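You operate a simulated robot arm through the tools that you are given. There is no shell and no other tool. Be economical: measure what you need, move in short steps, check, and stop when the job is done.

The job below is to be done with a simulated robot arm. You get a single attempt, and the scene is never put back.

JOB
LINK OPEN is lit: move the wide circuit card next to the card with the same number.
Fine: swing both straps clear; supply switch off before the card moves, on again after, with GOOD lit.

Only the result counts: the job must be done as asked and must still hold three seconds after the hand-in. Knocking over, shifting, dropping, spilling or breaking anything else fails it.

ROBOT AND FRAMES
A 6-joint arm with a two-finger gripper, hanging from a carriage that runs on a gantry, over the field with the corners [-1861, 962], [-1860, -418], [240, -417], [239, 963] (x, y) and turns from -6.475 to 5.533 rad about z. Base frame: it is fixed where the carriage stands at the start and does not move with it; the origin is on the floor, on the carriage's upright axis, x ahead of it, y to its left, z up. Readings come in mm, rad, newtons and seconds.
It reaches about 881 mm from its shoulder. Its first joint turns from -2.897 to 2.897 rad. Places, roughly: blank grey card [1000, -750, 2000]; blue switch [900, -400, 800]; finned circuit card [1000, -500, 2000]; lamp bar [900, -500, 1200]; left strap [800, -400, 1100]; rack supply switch [900, -400, 800]; right strap [800, -700, 1200]; supply unit [1000, -500, 900]; supply volts dial [900, -600, 800]; wide finned circuit card [1000, -750, 2000]. Payload 2.45 kg.
The tool frame sits at the grasp point between the pads (the TCP): z along the fingers, y along the line on which they close. The tips reach 26 mm beyond it. The gripper opens to 96 mm. The gripper's body begins 69 mm behind the TCP.
Orientation is told as [roll, pitch, yaw] about the base's x, y, z axes, in that order, counted from this pose: with the fingers straight down and closing along the base's y, the tool's x points along the base's -x, its y along +y and its z along -z.

CONTROLS
- The arm moves only by the tool arm_command. Its argument "increments" is text: rows parted by semicolons, each of 7 numbers parted by spaces: the closure, from 0 (fully open) to 1 (shut), then the shift along the base's x, y, z in mm, then the turn, a rotation vector about the base's x, y, z in rad. In form: claw x y z rx ry rz; .... A call has 1 to 10 rows; each row shifts and turns the commanded pose from where the row before left it. Each row takes 0.2 s and may step no farther than 50 mm and 0.15 rad from the row before; otherwise, or with a gripper value out of range, the whole call is refused. A pose out of reach is approached as far as the arm can. The call stops where the force on the tool passes 40 N (or 10 N more than at its start, if that is more) or the arm is blocked; 0.2 s more then pass. The fingers move at their own pace and stop on an object; they squeeze with about 45 N. The grip force told is the motor's: it shows also when the fingers shut on nothing. Time passes only in rows, and 0.2 s behind the last, so rows that do not move let the fingers close. The reply holds the time, the measured pose of the TCP, the force on the tool along the base axes, the opening and the grip force, in the units named above and with some noise, with the torque about the TCP (base axes, N m) and any sound that the robot's microphone picked up, and new pictures: "show" is both (left out), scene, wrist or none.
- Cameras (640 x 400 px; columns grow to the right, rows downward): "scene" is now at [250.5, -47.7, 1706.2]; the picture's right is [-0.70, -0.72, 0.00], its down [-0.60, 0.58, -0.56] and it looks along [0.40, -0.39, -0.83] (base axes); focal length 264 px, centre (320, 200). "wrist" rides on the gripper at [82, 3, -98] in the tool frame; the picture's right is [-0.04, 1.00, 0.00], its down [-0.73, -0.03, -0.68] and it looks along [-0.68, -0.03, 0.73] (tool axes); focal length 256 px, centre (320, 200). There is no depth. A picture from a camera that has moved, and an enlarged one, comes with that camera's place and axes in the base frame and with its lens.
- move_column(by): slides the trunk up (or, below 0, down) by that many mm; the arm and the scene camera ride with it, the base frame stays. It gives what a move gives, with no picture.
- base_move(legs): drives the robot by 1 to 6 legs, each [ahead, left, turn to the left] in mm, mm and rad, along the robot's own axes; the way and the turn of a leg run together, so that a leg with both is an arc; at most 1500 mm and 3.142 rad a leg. The arm and the cameras ride along, it lands a little off, and it stops where it bumps. It keeps to its track: a leg is cut to what the track allows. It gives what a move gives, and a new picture of the scene camera.
- aim_head(pan, tilt): turns the head with the scene camera to pan (to the left, within 2.705 rad either way) and tilt (down, from -0.506 to 1.204), counted from straight ahead of the robot. It gives what a move gives, and a new picture of the scene camera.
- close_up(camera, box): a new picture of the part [left, top, right, bottom] of that camera's present view, enlarged. It takes no simulated time.
- hand_in(): hands the job in; it is judged then, once.

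Go step by step. Nothing tells you exact positions but the pictures and the camera data: compare them with the known pose of the tool, close in by small moves and look again before you grip or let go. The budget is 120 turns and 260 pictures, counting those below and the enlarged ones. Unless the task says otherwise, let go and move clear before handing in, and close with one line.

The tools are called after ">>>" by a JSON object that holds its "name" and its "arguments". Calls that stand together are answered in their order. arm_command: Moves the arm, as the interface text tells. Its arguments: {"type":"object","properties":{"increments":{"type":"string"},"show":{"type":"string","enum":["both","scene","wrist","none"]}},"required":["increments"]} The other tools are called the same way: move_column (by) slides the trunk up or down; base_move (legs) drives the base; aim_head (pan, tilt) turns the head that bears the scene camera; close_up (camera, box) takes an enlarged picture of a part of a camera's view; hand_in () hands the job in.

At the start:

```text
clock: 0.0
position: [337.0, -188.7, 1000.7]
orientation: [-0.002, 0.0, -0.001]
wrist_force: [0.3, 0.2, -0.1]
wrist_torque: [-0.01, -0.01, -0.01]
grip_width: 96.3
finger_force: 0.1
trunk travel left (down, up): [-432.0, 170.0]
robot x, y, heading: [2.3, 0.9, 0.004]
head pan, tilt: [-0.77, 0.979]
```

scene: 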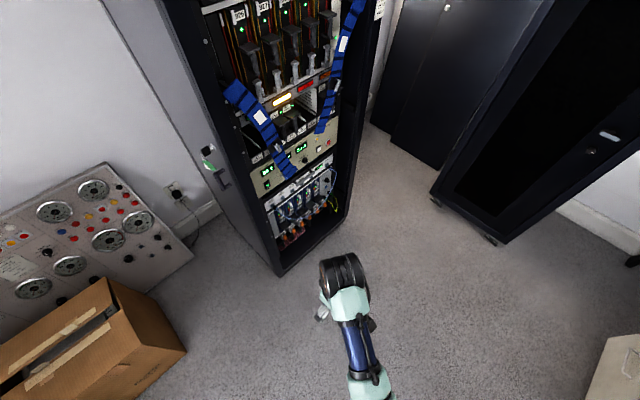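
wrist: 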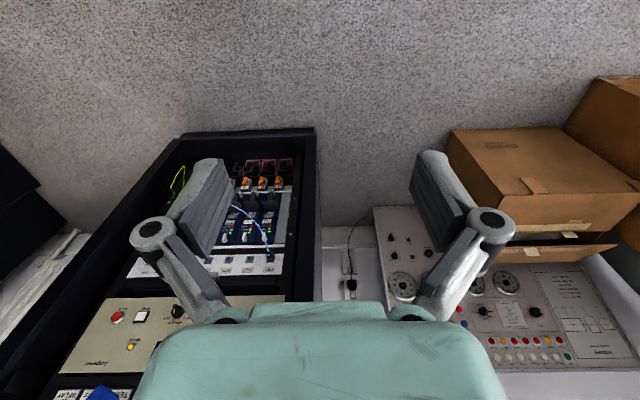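

I see a rack with two blue straps hanging over the card shelves. First I look at the rack more directly.

>>> {"name": "aim_head", "arguments": {"pan": -0.6, "tilt": 0.45}}

>>> {"name": "close_up", "arguments": {"camera": "scene", "box": [160, 50, 480, 250]}}

```text
clock: 0.9
position: [337.1, -188.4, 1000.7]
orientation: [0.0, -0.001, 0.0]
wrist_force: [-0.5, -0.1, -0.1]
wrist_torque: [0.03, -0.01, 0.0]
grip_width: 96.1
finger_force: 0.1
trunk travel left (down, up): [-432.0, 170.0]
robot x, y, heading: [3.7, 2.9, -0.0]
head pan, tilt: [-0.6, 0.45]
camera scene: at [275.4, -50.2, 1750.2], right [-0.57, -0.82, 0.0], down [-0.36, 0.25, -0.9], along [0.74, -0.51, -0.44], focal length 264 px, centre (320, 200)
```

scene: 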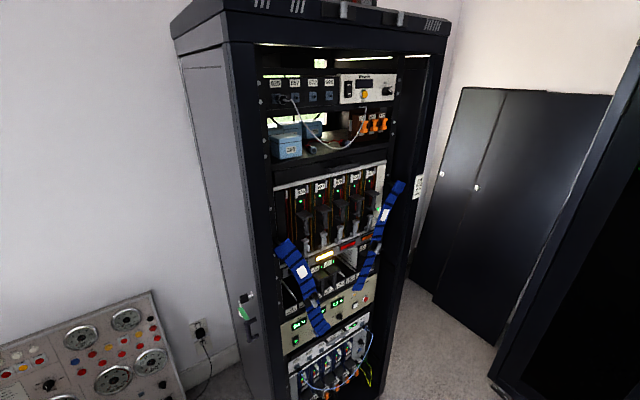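

```text
2.00 times, centred on (320, 150) of scene
camera zoom: at [275.4, -50.2, 1750.2], right [-0.57, -0.82, 0.0], down [-0.36, 0.25, -0.9], along [0.74, -0.51, -0.44], focal length 527 px, centre (320, 300)
```

zoom: 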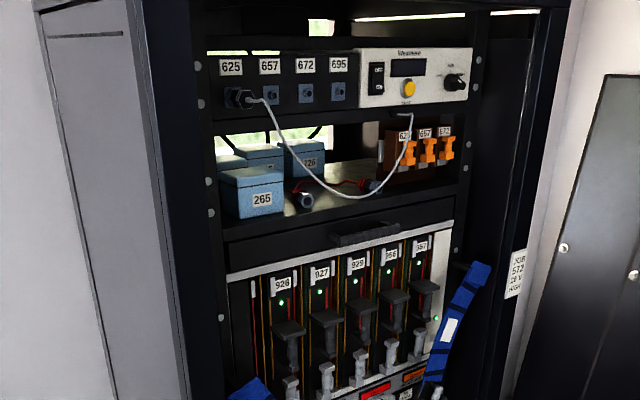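

>>> {"name": "close_up", "arguments": {"camera": "scene", "box": [260, 160, 420, 260]}}

>>> {"name": "close_up", "arguments": {"camera": "scene", "box": [260, 235, 420, 335]}}

>>> {"name": "close_up", "arguments": {"camera": "scene", "box": [260, 300, 420, 400]}}

>>> {"name": "close_up", "arguments": {"camera": "scene", "box": [380, 140, 460, 240]}}

```text
4.00 times, centred on (340, 210) of scene
camera zoom: at [275.4, -50.2, 1750.2], right [-0.57, -0.82, 0.0], down [-0.36, 0.25, -0.9], along [0.74, -0.51, -0.44], focal length 1054 px, centre (240, 160)
```

zoom: 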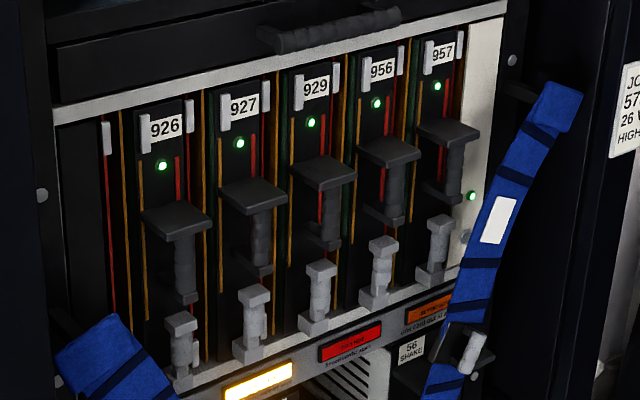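

```text
4.00 times, centred on (340, 285) of scene
camera zoom: at [275.4, -50.2, 1750.2], right [-0.57, -0.82, 0.0], down [-0.36, 0.25, -0.9], along [0.74, -0.51, -0.44], focal length 1054 px, centre (240, -140)
```

zoom: 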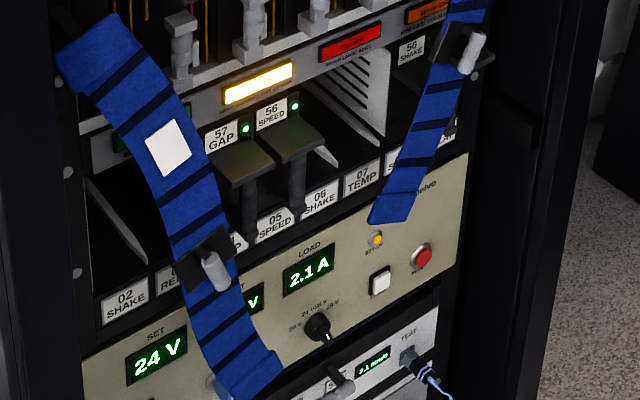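

```text
4.00 times, centred on (340, 350) of scene
camera zoom: at [275.4, -50.2, 1750.2], right [-0.57, -0.82, 0.0], down [-0.36, 0.25, -0.9], along [0.74, -0.51, -0.44], focal length 1054 px, centre (240, -400)
```

zoom: 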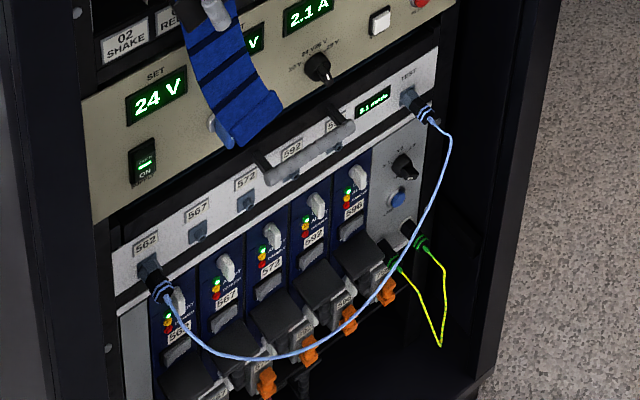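

```text
4.00 times, centred on (420, 190) of scene
camera zoom: at [275.4, -50.2, 1750.2], right [-0.57, -0.82, 0.0], down [-0.36, 0.25, -0.9], along [0.74, -0.51, -0.44], focal length 1054 px, centre (-80, 240)
```

zoom: 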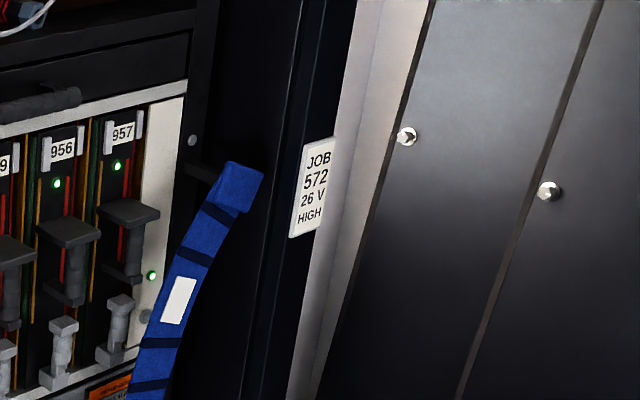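

The lower card cage, behind the straps, holds the cards (57 GAP, 56 SPEED, 56 SHAKE). I'll move the carriage to face it.

>>> {"name": "base_move", "arguments": {"legs": [[0, -400, 0]]}}

>>> {"name": "aim_head", "arguments": {"pan": -0.25, "tilt": 0.6}}

>>> {"name": "close_up", "arguments": {"camera": "scene", "box": [200, 140, 440, 290]}}

```text
clock: 3.4
position: [336.7, -587.2, 1000.7]
orientation: [0.0, 0.002, 0.0]
wrist_force: [0.3, -0.4, -0.1]
wrist_torque: [-0.01, 0.0, 0.01]
grip_width: 96.1
finger_force: 0.1
trunk travel left (down, up): [-432.0, 170.0]
robot x, y, heading: [-4.5, -399.9, 0.003]
head pan, tilt: [-0.6, 0.45]
camera scene: at [275.5, -448.9, 1750.3], right [-0.56, -0.83, 0.0], down [-0.36, 0.25, -0.9], along [0.74, -0.51, -0.44], focal length 264 px, centre (320, 200)
```

scene: 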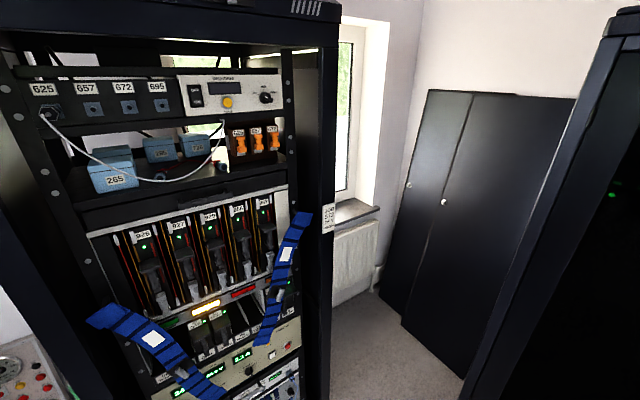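

```text
clock: 4.3
position: [337.6, -586.8, 1000.1]
orientation: [0.001, 0.001, -0.001]
wrist_force: [0.1, 0.7, 0.3]
wrist_torque: [0.0, 0.03, -0.01]
grip_width: 96.0
finger_force: 0.0
trunk travel left (down, up): [-432.0, 170.0]
robot x, y, heading: [1.2, -397.6, 0.0]
head pan, tilt: [-0.25, 0.6]
camera scene: at [285.3, -418.9, 1736.8], right [-0.25, -0.97, 0.0], down [-0.55, 0.14, -0.83], along [0.8, -0.2, -0.56], focal length 264 px, centre (320, 200)
```

scene: 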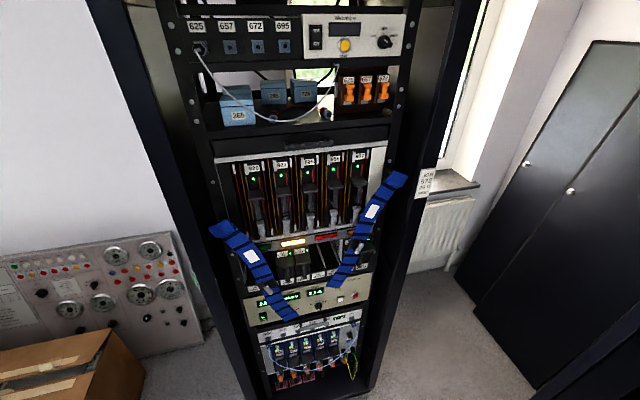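

```text
2.67 times, centred on (320, 215) of scene
camera zoom: at [285.3, -418.9, 1736.8], right [-0.25, -0.97, 0.0], down [-0.55, 0.14, -0.83], along [0.8, -0.2, -0.56], focal length 703 px, centre (320, 160)
```

zoom: 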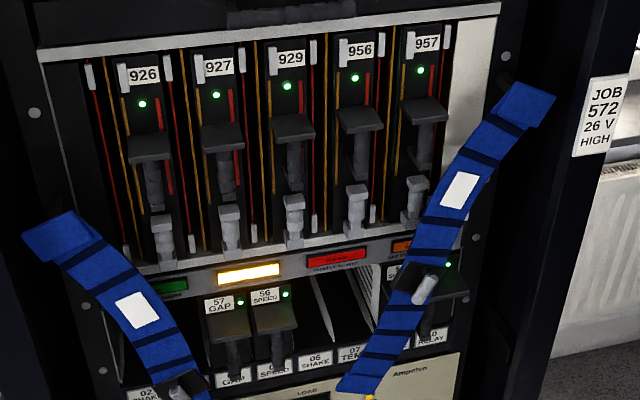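

>>> {"name": "move_column", "arguments": {"by": -400}}

>>> {"name": "aim_head", "arguments": {"pan": -0.2, "tilt": 0.35}}

>>> {"name": "close_up", "arguments": {"camera": "scene", "box": [220, 140, 380, 240]}}

```text
clock: 8.1
position: [337.1, -587.1, 600.7]
orientation: [0.001, 0.0, 0.001]
wrist_force: [-0.5, 0.6, 0.9]
wrist_torque: [-0.02, -0.02, -0.01]
grip_width: 95.9
finger_force: 0.0
trunk travel left (down, up): [-32.0, 570.0]
robot x, y, heading: [0.6, -397.8, 0.002]
head pan, tilt: [-0.25, 0.6]
```

```text
clock: 8.9
position: [336.8, -588.0, 599.6]
orientation: [0.0, 0.002, -0.001]
wrist_force: [-0.1, -0.1, 0.3]
wrist_torque: [-0.03, -0.03, 0.01]
grip_width: 96.1
finger_force: 0.0
trunk travel left (down, up): [-32.0, 570.0]
robot x, y, heading: [1.0, -398.3, -0.003]
head pan, tilt: [-0.201, 0.351]
camera scene: at [290.8, -415.5, 1359.5], right [-0.2, -0.98, 0.0], down [-0.34, 0.07, -0.94], along [0.92, -0.19, -0.34], focal length 264 px, centre (320, 200)
```

scene: 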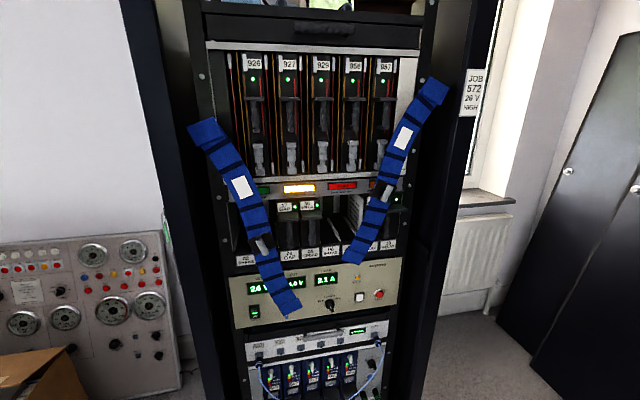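

```text
4.00 times, centred on (300, 190) of scene
camera zoom: at [290.8, -415.5, 1359.5], right [-0.2, -0.98, 0.0], down [-0.34, 0.07, -0.94], along [0.92, -0.19, -0.34], focal length 1054 px, centre (400, 240)
```

zoom: 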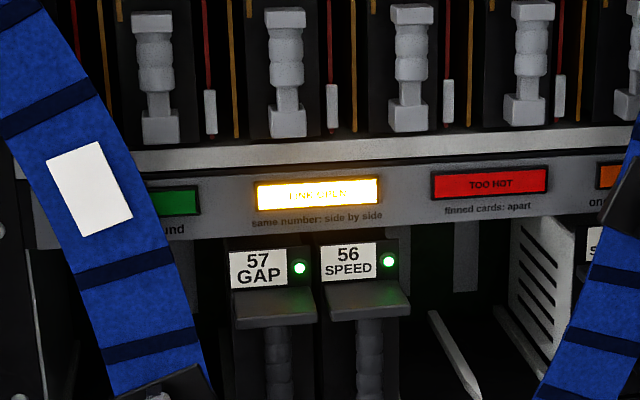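

>>> {"name": "close_up", "arguments": {"camera": "scene", "box": [340, 165, 420, 215]}}

>>> {"name": "close_up", "arguments": {"camera": "scene", "box": [220, 215, 420, 315]}}

>>> {"name": "close_up", "arguments": {"camera": "scene", "box": [180, 110, 280, 190]}}

>>> {"name": "close_up", "arguments": {"camera": "scene", "box": [340, 185, 420, 275]}}

```text
8.00 times, centred on (380, 190) of scene
camera zoom: at [290.8, -415.5, 1359.5], right [-0.2, -0.98, 0.0], down [-0.34, 0.07, -0.94], along [0.92, -0.19, -0.34], focal length 2108 px, centre (-160, 280)
```

zoom: 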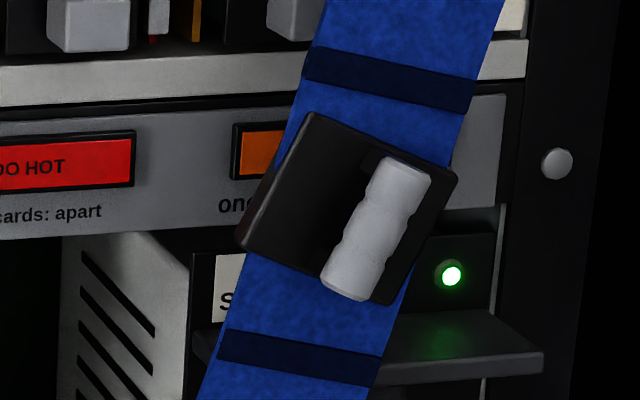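

```text
3.20 times, centred on (320, 265) of scene
camera zoom: at [290.8, -415.5, 1359.5], right [-0.2, -0.98, 0.0], down [-0.34, 0.07, -0.94], along [0.92, -0.19, -0.34], focal length 843 px, centre (320, -8)
```

zoom: 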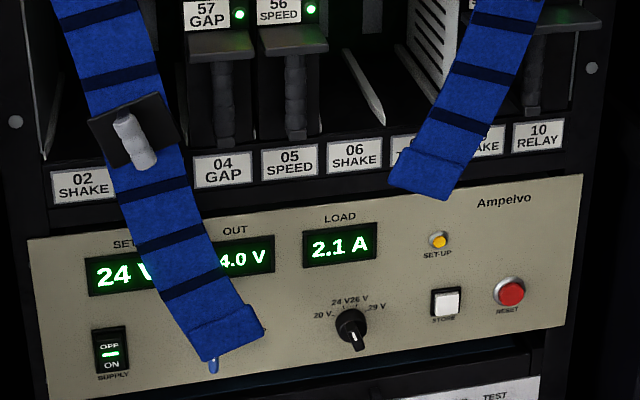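

```text
5.00 times, centred on (230, 150) of scene
camera zoom: at [290.8, -415.5, 1359.5], right [-0.2, -0.98, 0.0], down [-0.34, 0.07, -0.94], along [0.92, -0.19, -0.34], focal length 1318 px, centre (770, 450)
```

zoom: 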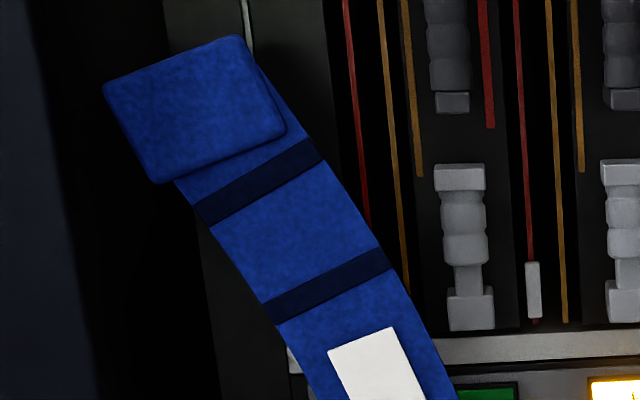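

```text
4.44 times, centred on (380, 230) of scene
camera zoom: at [290.8, -415.5, 1359.5], right [-0.2, -0.98, 0.0], down [-0.34, 0.07, -0.94], along [0.92, -0.19, -0.34], focal length 1171 px, centre (53, 67)
```

zoom: 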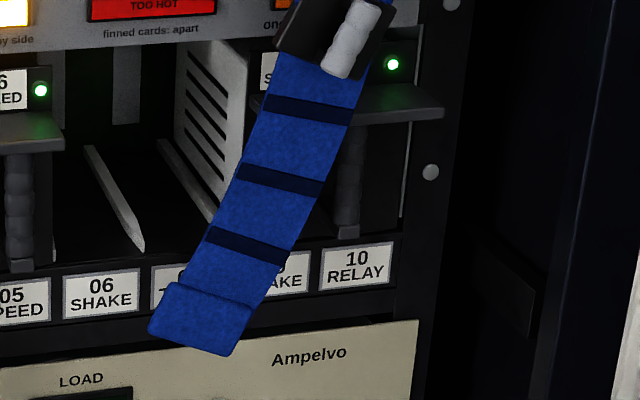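

The rack face is square to x at roughly x≈915, with slot pitch about 57 mm; the wide card (56 S...) sits at the right behind the strap. I raise the trunk again and turn the gripper to point at the rack.

>>> {"name": "move_column", "arguments": {"by": 350}}

>>> {"name": "arm_command", "arguments": {"increments": "0 0 0 0 0 -0.15 0; 0 0 0 0 0 -0.15 0; 0 0 0 0 0 -0.15 0; 0 0 0 0 0 -0.15 0; 0 0 0 0 0 -0.15 0; 0 0 0 0 0 -0.15 0; 0 0 0 0 0 -0.15 0; 0 0 0 0 0 -0.15 0; 0 0 0 0 0 -0.15 0; 0 0 0 0 0 -0.15 0"}}

```text
clock: 12.3
position: [336.6, -586.8, 949.0]
orientation: [0.0, 0.001, 0.0]
wrist_force: [-0.7, -0.5, -0.4]
wrist_torque: [-0.02, -0.03, 0.03]
grip_width: 96.2
finger_force: 0.1
trunk travel left (down, up): [-382.0, 220.0]
robot x, y, heading: [-1.1, -397.4, 0.003]
head pan, tilt: [-0.201, 0.351]
```

```text
clock: 14.5
position: [336.8, -587.5, 949.2]
orientation: [-0.015, -1.501, 0.013]
wrist_force: [-0.3, -0.1, -0.1]
wrist_torque: [-0.02, 0.01, -0.05]
grip_width: 96.3
finger_force: 0.0
trunk travel left (down, up): [-382.0, 220.0]
robot x, y, heading: [-1.6, -399.5, 0.0]
head pan, tilt: [-0.201, 0.351]
camera scene: at [290.9, -415.6, 1709.6], right [-0.2, -0.98, 0.0], down [-0.34, 0.07, -0.94], along [0.92, -0.19, -0.34], focal length 264 px, centre (320, 200)
camera wrist: at [234.6, -583.9, 875.9], right [0.0, 1.0, 0.04], down [-0.63, -0.03, 0.78], along [0.78, -0.03, 0.63], focal length 256 px, centre (320, 200)
```

scene: 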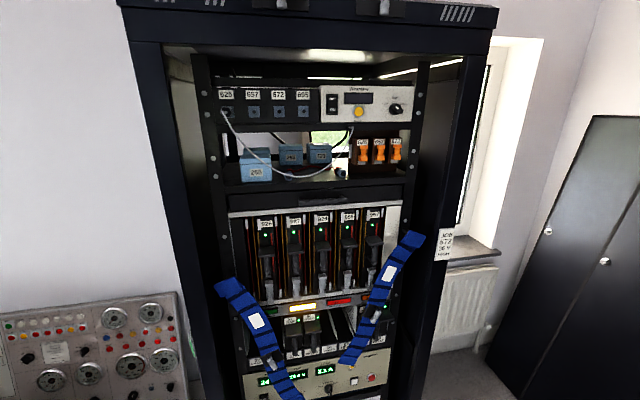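
wrist: 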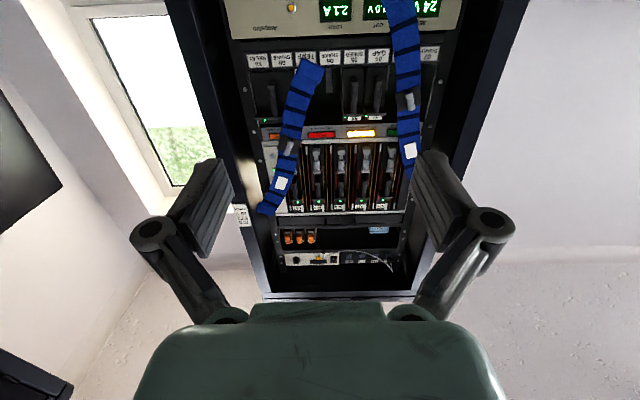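

>>> {"name": "close_up", "arguments": {"camera": "scene", "box": [200, 270, 320, 400]}}

>>> {"name": "close_up", "arguments": {"camera": "scene", "box": [320, 220, 440, 370]}}

>>> {"name": "close_up", "arguments": {"camera": "wrist", "box": [230, 0, 450, 140]}}

```text
3.08 times, centred on (260, 335) of scene
camera zoom: at [290.9, -415.6, 1709.6], right [-0.2, -0.98, 0.0], down [-0.34, 0.07, -0.94], along [0.92, -0.19, -0.34], focal length 811 px, centre (505, -215)
```

zoom: 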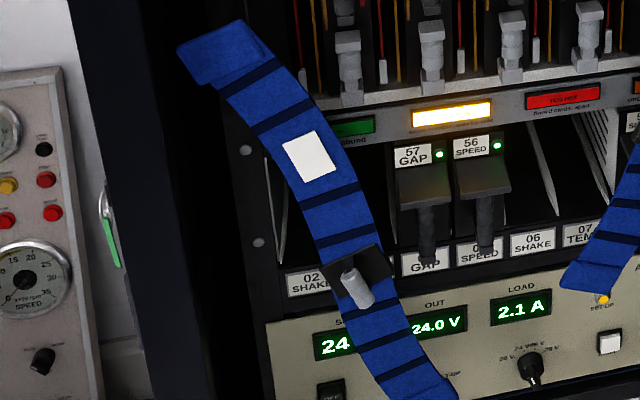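

```text
2.67 times, centred on (380, 295) of scene
camera zoom: at [290.9, -415.6, 1709.6], right [-0.2, -0.98, 0.0], down [-0.34, 0.07, -0.94], along [0.92, -0.19, -0.34], focal length 703 px, centre (160, -53)
```

zoom: 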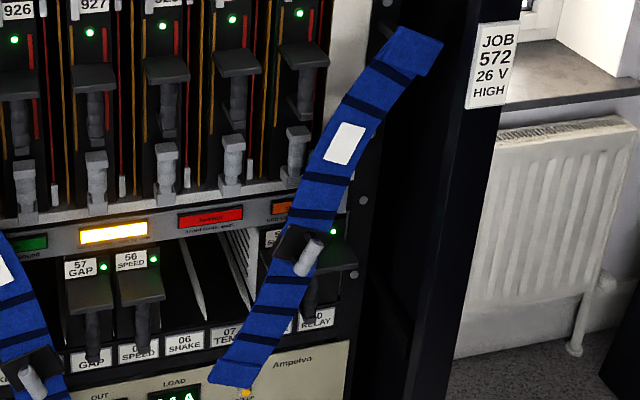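

```text
2.86 times, centred on (340, 70) of wrist
camera zoom: at [234.6, -583.9, 875.9], right [0.0, 1.0, 0.04], down [-0.63, -0.03, 0.78], along [0.78, -0.03, 0.63], focal length 731 px, centre (263, 571)
```

zoom: 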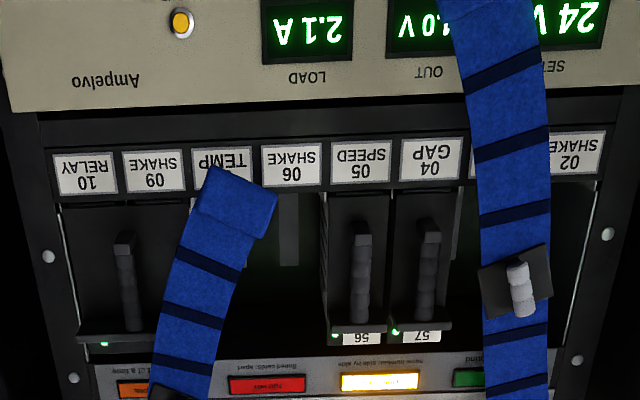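

Strap knobs stand out at about x≈807; the slot face is at x≈883. I drive the carriage closer and re-aim the head.

>>> {"name": "base_move", "arguments": {"legs": [[200, -12, 0]]}}

>>> {"name": "aim_head", "arguments": {"pan": -0.25, "tilt": 0.8}}

```text
clock: 16.1
position: [533.5, -599.1, 949.2]
orientation: [-0.003, -1.5, 0.001]
wrist_force: [0.7, 0.1, -0.2]
wrist_torque: [0.0, 0.03, -0.02]
grip_width: 95.9
finger_force: 0.0
trunk travel left (down, up): [-382.0, 220.0]
robot x, y, heading: [197.9, -409.0, -0.002]
head pan, tilt: [-0.201, 0.351]
camera scene: at [488.1, -427.8, 1709.5], right [-0.2, -0.98, 0.0], down [-0.34, 0.07, -0.94], along [0.92, -0.19, -0.34], focal length 264 px, centre (320, 200)
```

scene: 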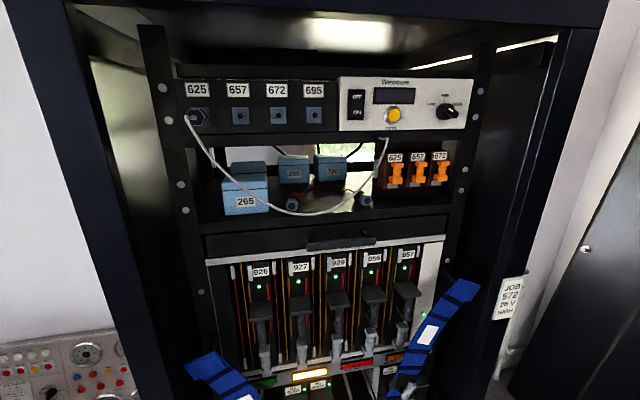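

```text
clock: 17.0
position: [533.9, -599.3, 950.0]
orientation: [-0.004, -1.5, 0.004]
wrist_force: [-1.0, 0.2, -0.1]
wrist_torque: [0.01, -0.03, 0.01]
grip_width: 95.8
finger_force: 0.1
trunk travel left (down, up): [-382.0, 220.0]
robot x, y, heading: [201.8, -411.0, -0.002]
head pan, tilt: [-0.25, 0.799]
camera scene: at [475.0, -429.1, 1670.0], right [-0.25, -0.97, 0.0], down [-0.69, 0.18, -0.7], along [0.68, -0.17, -0.72], focal length 264 px, centre (320, 200)
```

scene: 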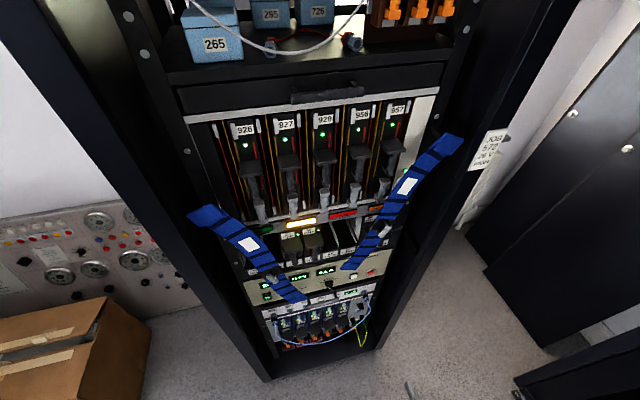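

Straps pivot near (820,-310,1316) and (821,-776,1397). I close the fingers and approach the inner side of the left strap's knob.

>>> {"name": "arm_command", "arguments": {"increments": "1 0 32 24 0 -0.014 0; 1 0 32 24 0 -0.014 0; 1 0 32 24 0 -0.014 0; 1 0 32 24 0 -0.014 0; 1 0 32 24 0 -0.014 0; 1 45 0 0 0 0 0; 1 45 0 0 0 0 0; 1 45 0 0 0 0 0; 1 45 0 0 0 0 0; 1 20 0 0 0 0 0"}}

>>> {"name": "close_up", "arguments": {"camera": "scene", "box": [180, 180, 340, 310]}}

```text
clock: 19.2
position: [735.6, -438.5, 1070.6]
orientation: [-0.042, -1.569, 0.043]
wrist_force: [-0.1, -0.3, -0.1]
wrist_torque: [-0.01, -0.01, 0.0]
grip_width: 0.0
finger_force: 28.7
trunk travel left (down, up): [-382.0, 220.0]
robot x, y, heading: [199.7, -408.7, -0.003]
head pan, tilt: [-0.25, 0.799]
camera scene: at [475.1, -429.1, 1669.9], right [-0.25, -0.97, 0.0], down [-0.69, 0.18, -0.7], along [0.68, -0.17, -0.72], focal length 264 px, centre (320, 200)
camera wrist: at [638.0, -435.1, 989.3], right [0.0, 1.0, 0.04], down [-0.68, -0.03, 0.73], along [0.73, -0.03, 0.68], focal length 256 px, centre (320, 200)
```

scene: 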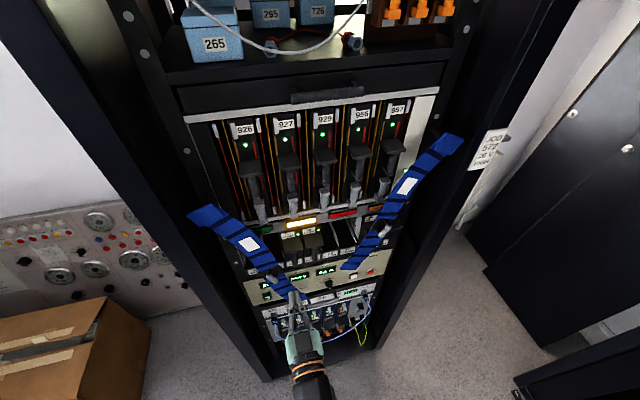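
wrist: 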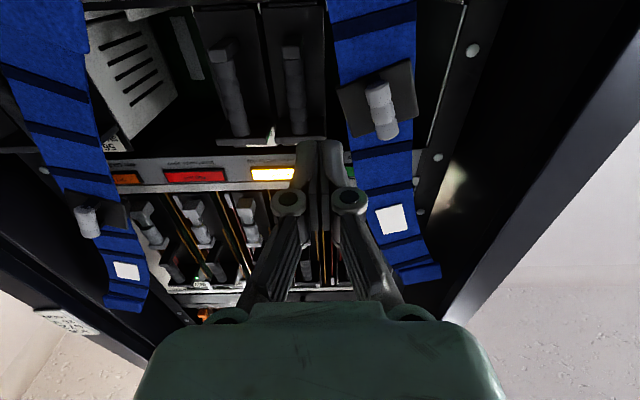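

```text
3.08 times, centred on (260, 245) of scene
camera zoom: at [475.1, -429.1, 1669.9], right [-0.25, -0.97, 0.0], down [-0.69, 0.18, -0.7], along [0.68, -0.17, -0.72], focal length 811 px, centre (505, 62)
```

zoom: 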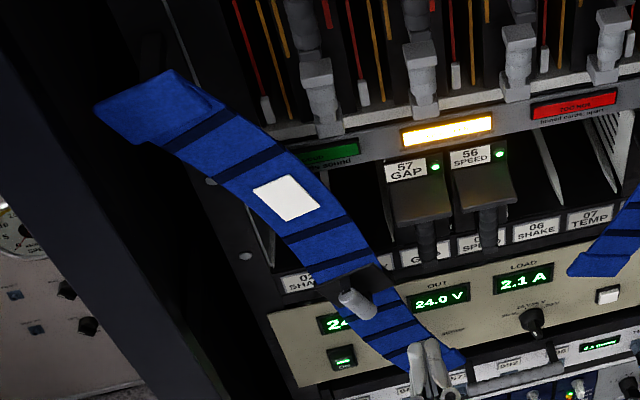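

>>> {"name": "arm_command", "arguments": {"increments": "1 40 0 0 0 0 0; 1 0 30 -3 0 0 0; 1 0 30 -3 0 0 0; 1 0 30 -3 0 0 0; 1 0 30 0 0 0 0; 1 0 0 0 0 0 0"}}

```text
clock: 20.6
position: [774.5, -319.2, 1061.2]
orientation: [-0.14, -1.569, 0.14]
wrist_force: [0.0, -0.5, 0.5]
wrist_torque: [0.02, 0.03, 0.0]
grip_width: 0.1
finger_force: 29.0
trunk travel left (down, up): [-382.0, 220.0]
robot x, y, heading: [199.2, -412.8, 0.001]
head pan, tilt: [-0.25, 0.799]
camera scene: at [475.0, -429.1, 1669.9], right [-0.25, -0.97, 0.0], down [-0.69, 0.18, -0.7], along [0.68, -0.17, -0.72], focal length 264 px, centre (320, 200)
camera wrist: at [677.3, -315.0, 980.3], right [0.0, 1.0, 0.04], down [-0.68, -0.03, 0.73], along [0.74, -0.03, 0.68], focal length 256 px, centre (320, 200)
```

scene: 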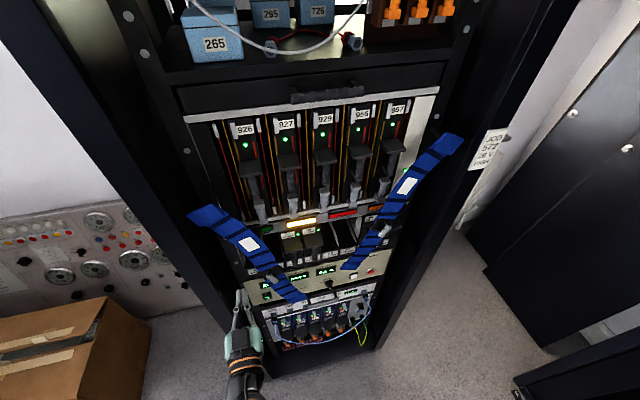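
wrist: 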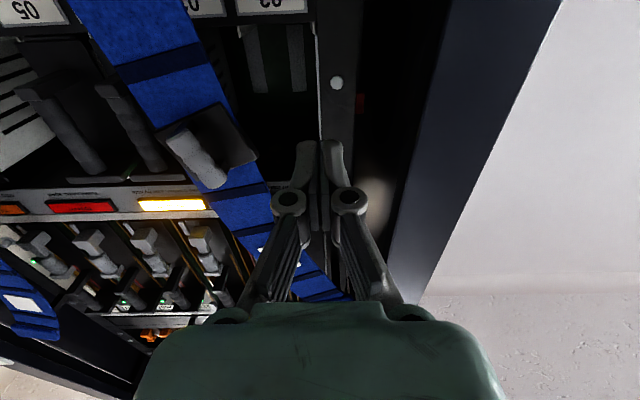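

The fingers passed in front of the knob; its front face is at x≈813. I go back and reach 26 mm deeper.

>>> {"name": "arm_command", "arguments": {"increments": "1 -15 -42 2 0 0 0; 1 0 -42 2 0 0 0; 1 0 -42 3 0 0 0; 1 20 0 0 0 0 0; 1 21 0 0 0 0 0; 1 0 15 -1 0 0 0; 1 0 15 -2 0 0 0; 1 0 15 -2 0 0 0; 1 0 15 -2 0 0 0"}}

```text
clock: 22.6
position: [800.3, -384.3, 1059.5]
orientation: [0.242, -1.568, -0.243]
wrist_force: [-0.3, 0.1, -0.5]
wrist_torque: [0.04, -0.02, 0.03]
grip_width: 0.0
finger_force: 28.4
trunk travel left (down, up): [-382.0, 220.0]
robot x, y, heading: [196.5, -413.7, 0.001]
head pan, tilt: [-0.25, 0.799]
camera scene: at [475.0, -429.1, 1669.9], right [-0.25, -0.97, 0.0], down [-0.69, 0.18, -0.7], along [0.68, -0.17, -0.72], focal length 264 px, centre (320, 200)
camera wrist: at [702.6, -381.4, 979.9], right [0.0, 1.0, 0.04], down [-0.68, -0.03, 0.73], along [0.74, -0.03, 0.68], focal length 256 px, centre (320, 200)
```

scene: 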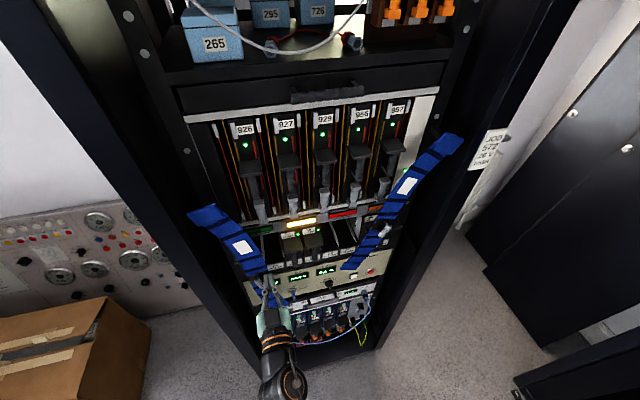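
wrist: 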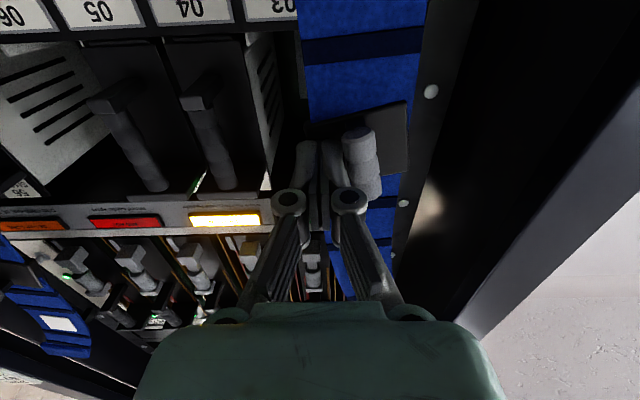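

The strap is swinging with the push; I keep going outward.

>>> {"name": "arm_command", "arguments": {"increments": "1 0 25 -2 0 0 0; 1 0 25 0 0 0 0; 1 0 25 0 0 0 0; 1 0 25 3 0 0 0; 1 0 25 6 0 0 0; 1 0 25 8 0 0 0; 1 0 20 8 0 0 0; 1 0 0 0 0 0 0"}}

```text
clock: 23.6
position: [799.6, -304.8, 1059.5]
orientation: [-0.501, -1.564, 0.471]
wrist_force: [-7.2, -22.0, 2.7]
wrist_torque: [0.07, 0.0, 0.03]
grip_width: 0.1
finger_force: 28.4
trunk travel left (down, up): [-382.0, 220.0]
robot x, y, heading: [197.5, -409.9, -0.004]
head pan, tilt: [-0.25, 0.799]
stopped in row 5: the force on the tool passed its limit at 50 N (the readings are from after the stop); the commanded pose is now the measured one
camera scene: at [474.2, -433.0, 1669.8], right [-0.25, -0.97, 0.0], down [-0.69, 0.18, -0.7], along [0.67, -0.18, -0.72], focal length 264 px, centre (320, 200)
camera wrist: at [702.2, -299.4, 979.2], right [0.03, 1.0, 0.04], down [-0.68, -0.01, 0.74], along [0.74, -0.05, 0.67], focal length 256 px, centre (320, 200)
```

scene: 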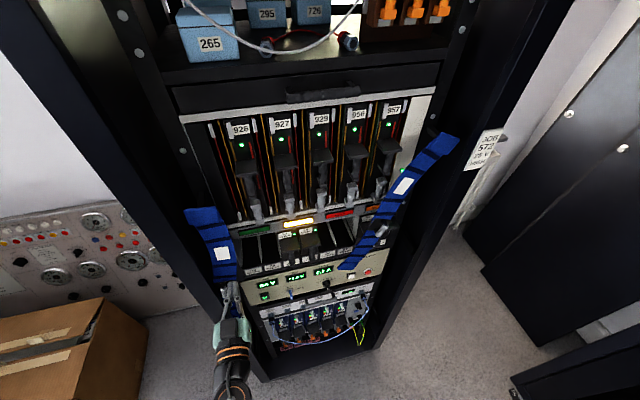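
wrist: 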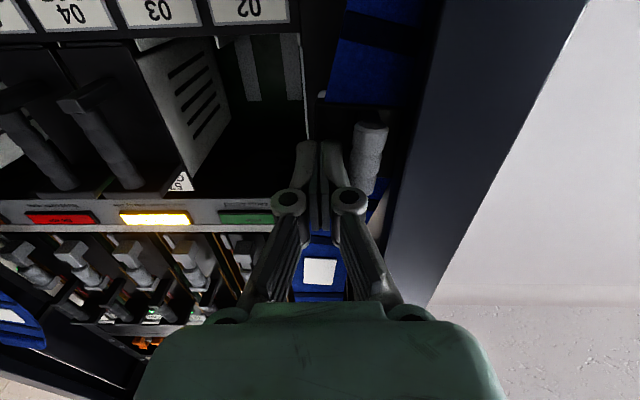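

The strap reached its stop just past vertical. I back off and check that it stays.

>>> {"name": "arm_command", "arguments": {"increments": "1 0 -8 0 0 0 0; 1 -30 -10 0 0 0 0; 1 -45 0 0 0 0 0; 1 -45 0 0 0 0 0;1 -45 -40 0 0 0 0; 1 0 -45 0 0 0 0; 1 0 -45 0 0 0 0"}}

>>> {"name": "close_up", "arguments": {"camera": "scene", "box": [180, 180, 400, 320]}}

```text
refused: row 5 steps farther than a row can; nothing moved
```

```text
2.86 times, centred on (290, 250) of scene
camera zoom: at [474.2, -433.0, 1669.8], right [-0.25, -0.97, 0.0], down [-0.69, 0.18, -0.7], along [0.67, -0.18, -0.72], focal length 753 px, centre (406, 57)
```

zoom: 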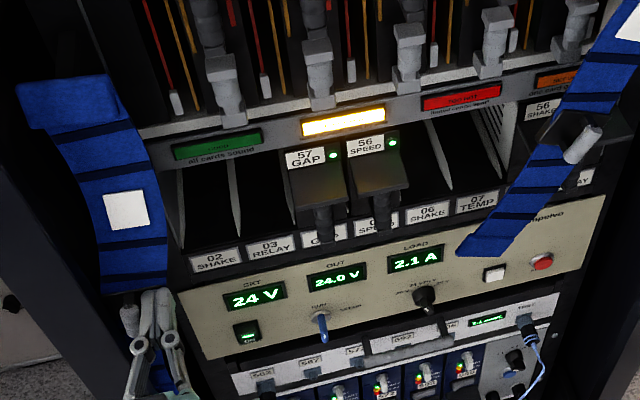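

>>> {"name": "arm_command", "arguments": {"increments": "1 0 -8 0 0 0 0; 1 -30 -10 0 0 0 0; 1 -45 0 0 0 0 0; 1 -45 0 0 0 0 0;1 -20 -40 0 0 0 0; 1 0 -45 0 0 0 0; 1 0 -45 0 0 0 0; 1 0 -45 0 0 0 0; 1 0 -45 0 0 0 0"}}

>>> {"name": "close_up", "arguments": {"camera": "scene", "box": [180, 180, 400, 320]}}

>>> {"name": "close_up", "arguments": {"camera": "scene", "box": [240, 240, 340, 320]}}

```text
clock: 25.6
position: [660.7, -519.8, 1056.1]
orientation: [-0.952, -1.555, 0.93]
wrist_force: [0.3, 0.2, 1.1]
wrist_torque: [0.03, 0.07, -0.07]
grip_width: 0.0
finger_force: 28.1
out of reach, approached as far as the arm can: row 7
trunk travel left (down, up): [-382.0, 220.0]
robot x, y, heading: [194.2, -412.8, -0.003]
head pan, tilt: [-0.25, 0.799]
camera scene: at [474.9, -430.3, 1670.0], right [-0.25, -0.97, 0.0], down [-0.69, 0.18, -0.7], along [0.68, -0.17, -0.72], focal length 264 px, centre (320, 200)
camera wrist: at [563.0, -514.1, 976.3], right [0.02, 1.0, 0.03], down [-0.67, 0.0, 0.74], along [0.74, -0.04, 0.67], focal length 256 px, centre (320, 200)
```

scene: 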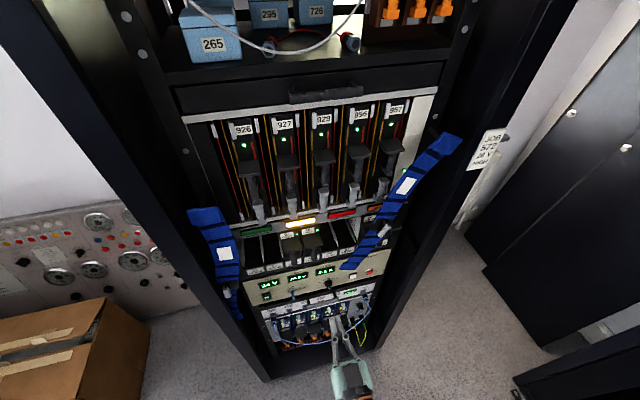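
wrist: 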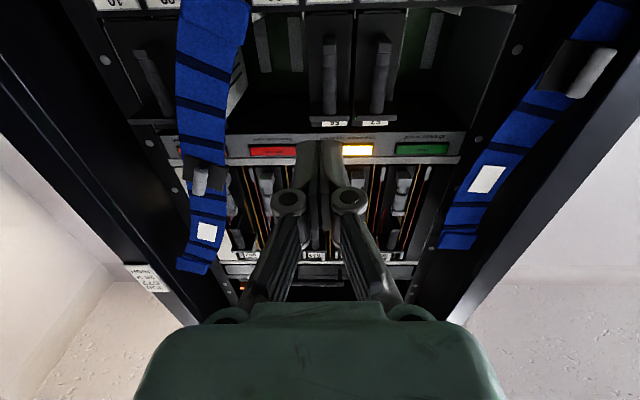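

```text
2.86 times, centred on (290, 250) of scene
camera zoom: at [474.9, -430.3, 1670.0], right [-0.25, -0.97, 0.0], down [-0.69, 0.18, -0.7], along [0.68, -0.17, -0.72], focal length 753 px, centre (406, 57)
```

zoom: 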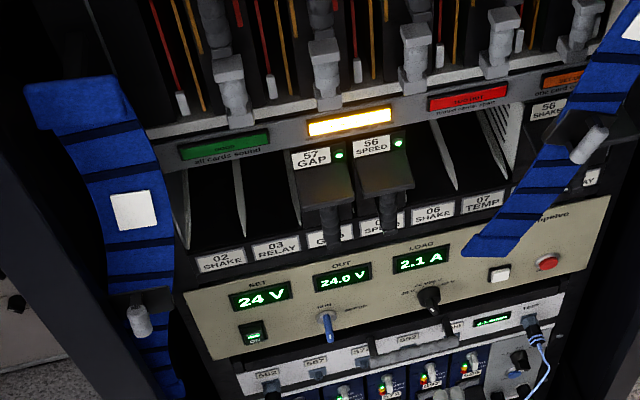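

```text
5.00 times, centred on (290, 280) of scene
camera zoom: at [474.9, -430.3, 1670.0], right [-0.25, -0.97, 0.0], down [-0.69, 0.18, -0.7], along [0.68, -0.17, -0.72], focal length 1318 px, centre (470, -200)
```

zoom: 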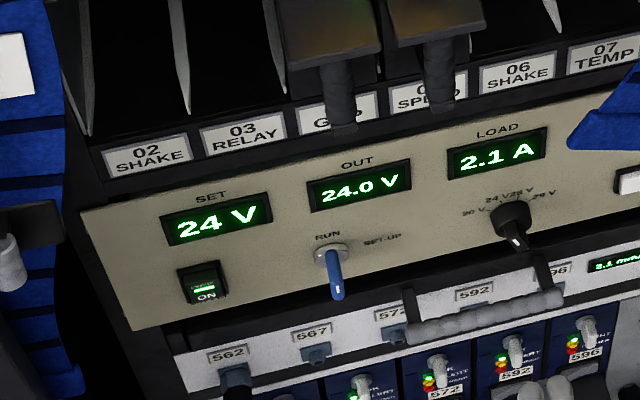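

Left strap hangs clear now. Next the right strap's knob at about (815,-670,1168), pushed toward −y from its inner side.

>>> {"name": "arm_command", "arguments": {"increments": "1 0 -26 27 0 0 0; 1 0 -26 27 0 0 0; 1 0 -26 27 0 0 0; 1 0 -27 28 0 0 0; 1 45 0 0 0 0 0; 1 45 0 0 0 0 0; 1 30 0 0 0 0 0; 1 0 0 0 0 0 0"}}

```text
clock: 27.4
position: [781.1, -623.0, 1166.6]
orientation: [-0.078, -1.566, 0.055]
wrist_force: [0.9, -0.5, 0.1]
wrist_torque: [0.0, 0.0, -0.03]
grip_width: 0.0
finger_force: 28.3
trunk travel left (down, up): [-382.0, 220.0]
robot x, y, heading: [196.0, -408.8, -0.003]
head pan, tilt: [-0.25, 0.799]
camera scene: at [474.9, -430.4, 1669.9], right [-0.25, -0.97, 0.0], down [-0.69, 0.18, -0.7], along [0.68, -0.17, -0.72], focal length 264 px, centre (320, 200)
camera wrist: at [683.5, -617.3, 1085.7], right [0.02, 1.0, 0.04], down [-0.68, -0.01, 0.74], along [0.74, -0.04, 0.68], focal length 256 px, centre (320, 200)
```

scene: 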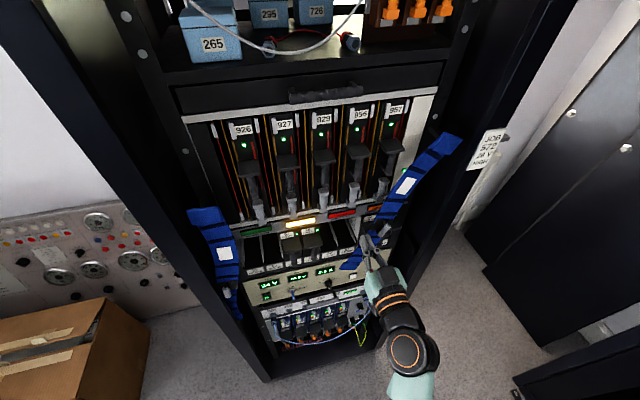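
wrist: 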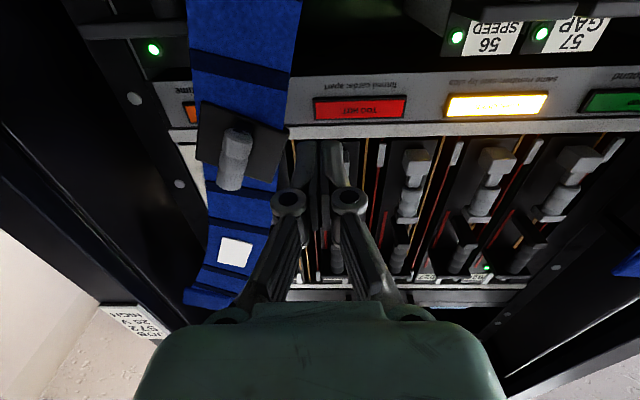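

>>> {"name": "arm_command", "arguments": {"increments": "1 20 0 2 0 0 0; 1 0 -20 0 0 0 0; 1 0 -20 -2 0 0 0; 1 0 -20 -4 0 0 0; 1 0 -20 -5 0 0 0; 1 0 -20 -4 0 0 0; 1 0 -20 -3 0 0 0; 1 0 -15 0 0 0 0; 1 0 -15 0 0 0 0; 1 0 -10 0 0 0 0"}}

```text
clock: 29.6
position: [800.7, -775.2, 1150.3]
orientation: [0.663, -1.568, -0.675]
wrist_force: [-15.2, 31.9, 13.1]
wrist_torque: [-0.21, -0.02, -0.11]
grip_width: 0.2
finger_force: 28.4
trunk travel left (down, up): [-382.0, 220.0]
robot x, y, heading: [196.5, -410.7, -0.005]
head pan, tilt: [-0.25, 0.799]
camera scene: at [474.0, -427.5, 1669.9], right [-0.25, -0.97, 0.0], down [-0.7, 0.18, -0.7], along [0.67, -0.17, -0.72], focal length 264 px, centre (320, 200)
camera wrist: at [704.3, -770.3, 1069.1], right [0.01, 1.0, 0.04], down [-0.68, -0.02, 0.74], along [0.74, -0.04, 0.68], focal length 256 px, centre (320, 200)
```

scene: 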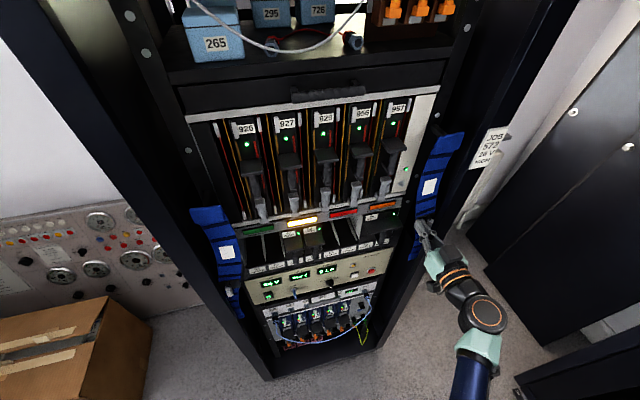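
wrist: 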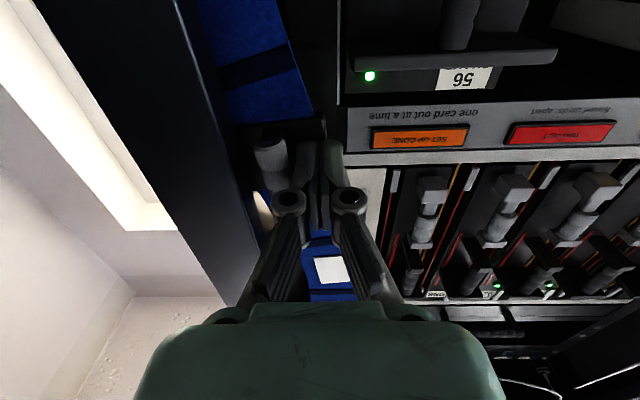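

Right strap is at its stop too. I back off and look at the cards and supply.

>>> {"name": "arm_command", "arguments": {"increments": "1 0 8 0 0 0 0; 1 -30 8 0 0 0 0; 1 -45 0 0 0 0 0; 1 -45 0 0 0 0 0; 1 -30 30 -20 0 0 0; 1 -30 30 -20 0 0 0; 1 0 40 -20 0 0 0; 1 0 40 -20 0 0 0; 1 0 20 -20 0 0 0"}}

>>> {"name": "close_up", "arguments": {"camera": "scene", "box": [180, 180, 460, 320]}}

>>> {"name": "close_up", "arguments": {"camera": "wrist", "box": [100, 0, 540, 200]}}

```text
clock: 31.6
position: [621.6, -607.3, 1048.9]
orientation: [0.044, -1.568, -0.066]
wrist_force: [-0.3, -1.5, 0.1]
wrist_torque: [0.01, 0.01, 0.04]
grip_width: 0.0
finger_force: 28.3
trunk travel left (down, up): [-382.0, 220.0]
robot x, y, heading: [196.5, -411.7, -0.008]
head pan, tilt: [-0.25, 0.799]
camera scene: at [474.8, -430.4, 1669.9], right [-0.25, -0.97, 0.0], down [-0.69, 0.18, -0.7], along [0.68, -0.17, -0.72], focal length 264 px, centre (320, 200)
camera wrist: at [524.1, -600.5, 968.4], right [0.02, 1.0, 0.04], down [-0.68, -0.01, 0.74], along [0.74, -0.04, 0.68], focal length 256 px, centre (320, 200)
```

scene: 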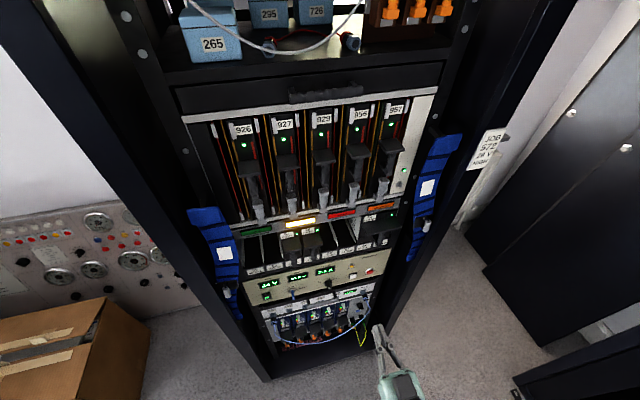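
wrist: 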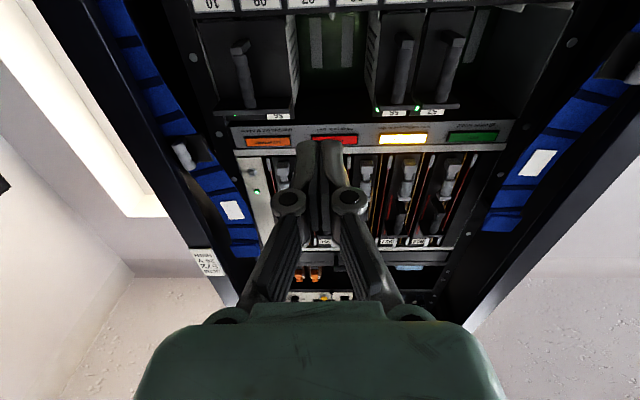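

```text
2.29 times, centred on (320, 250) of scene
camera zoom: at [474.8, -430.4, 1669.9], right [-0.25, -0.97, 0.0], down [-0.69, 0.18, -0.7], along [0.68, -0.17, -0.72], focal length 602 px, centre (320, 86)
```

zoom: 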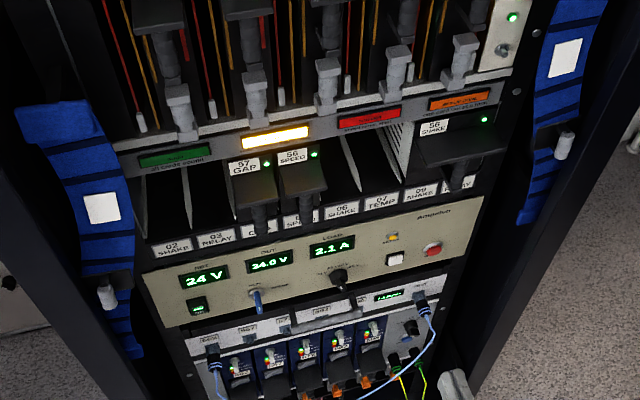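

```text
1.45 times, centred on (320, 100) of wrist
camera zoom: at [524.1, -600.5, 968.4], right [0.02, 1.0, 0.04], down [-0.68, -0.01, 0.74], along [0.74, -0.04, 0.68], focal length 372 px, centre (320, 346)
```

zoom: 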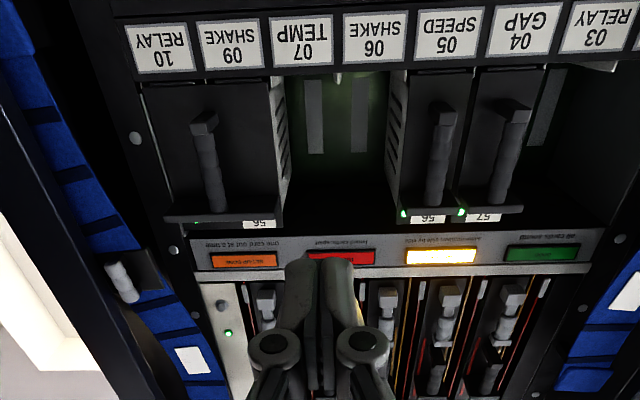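

The amber card cage rules read: all cards sound / same number side by side / finned cards apart / one card out at a time. I need to see which neighbours are finned, so I bring the wrist camera closer.

>>> {"name": "arm_command", "arguments": {"increments": "1 40 -5 0 0 0 0; 1 40 0 0 0 0 0; 1 40 0 0 0 0 0; 1 0 0 0 0 0 0", "show": "wrist"}}

>>> {"name": "close_up", "arguments": {"camera": "wrist", "box": [280, 0, 600, 200]}}

>>> {"name": "close_up", "arguments": {"camera": "wrist", "box": [60, 0, 380, 200]}}

```text
clock: 32.6
position: [741.4, -612.3, 1051.6]
orientation: [-0.046, -1.569, 0.023]
wrist_force: [-0.1, 0.3, 0.2]
wrist_torque: [0.03, 0.02, 0.01]
grip_width: 0.1
finger_force: 28.2
trunk travel left (down, up): [-382.0, 220.0]
robot x, y, heading: [197.1, -409.0, -0.003]
head pan, tilt: [-0.25, 0.799]
camera wrist: at [644.1, -606.6, 970.4], right [0.02, 1.0, 0.04], down [-0.68, -0.01, 0.74], along [0.74, -0.04, 0.68], focal length 256 px, centre (320, 200)
```

wrist: 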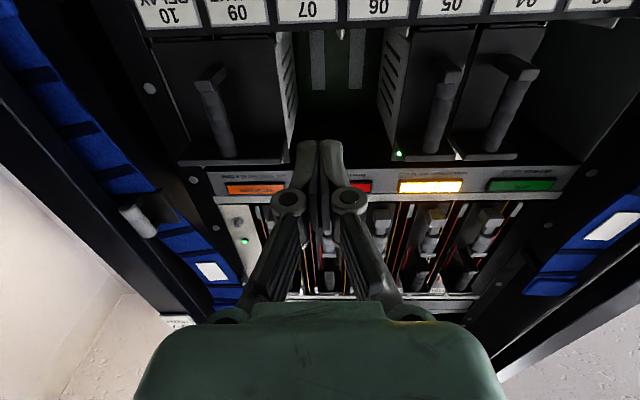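

```text
2.00 times, centred on (440, 100) of wrist
camera zoom: at [644.1, -606.6, 970.4], right [0.02, 1.0, 0.04], down [-0.68, -0.01, 0.74], along [0.74, -0.04, 0.68], focal length 512 px, centre (80, 400)
```

zoom: 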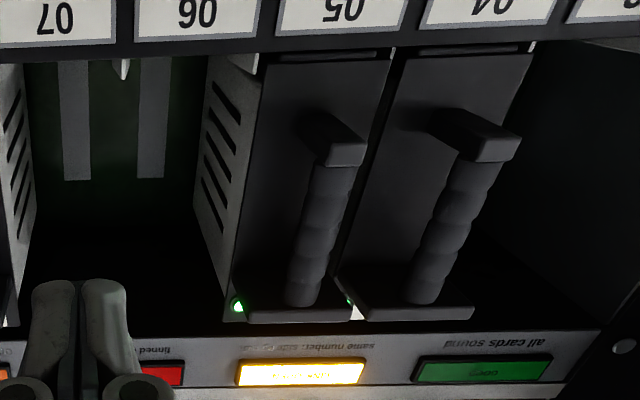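

```text
2.00 times, centred on (220, 100) of wrist
camera zoom: at [644.1, -606.6, 970.4], right [0.02, 1.0, 0.04], down [-0.68, -0.01, 0.74], along [0.74, -0.04, 0.68], focal length 512 px, centre (520, 400)
```

zoom: 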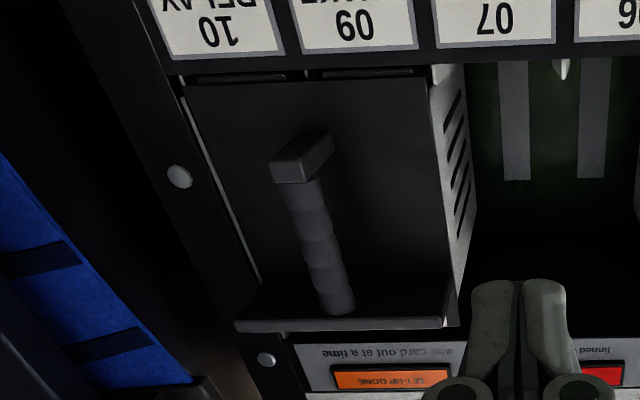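

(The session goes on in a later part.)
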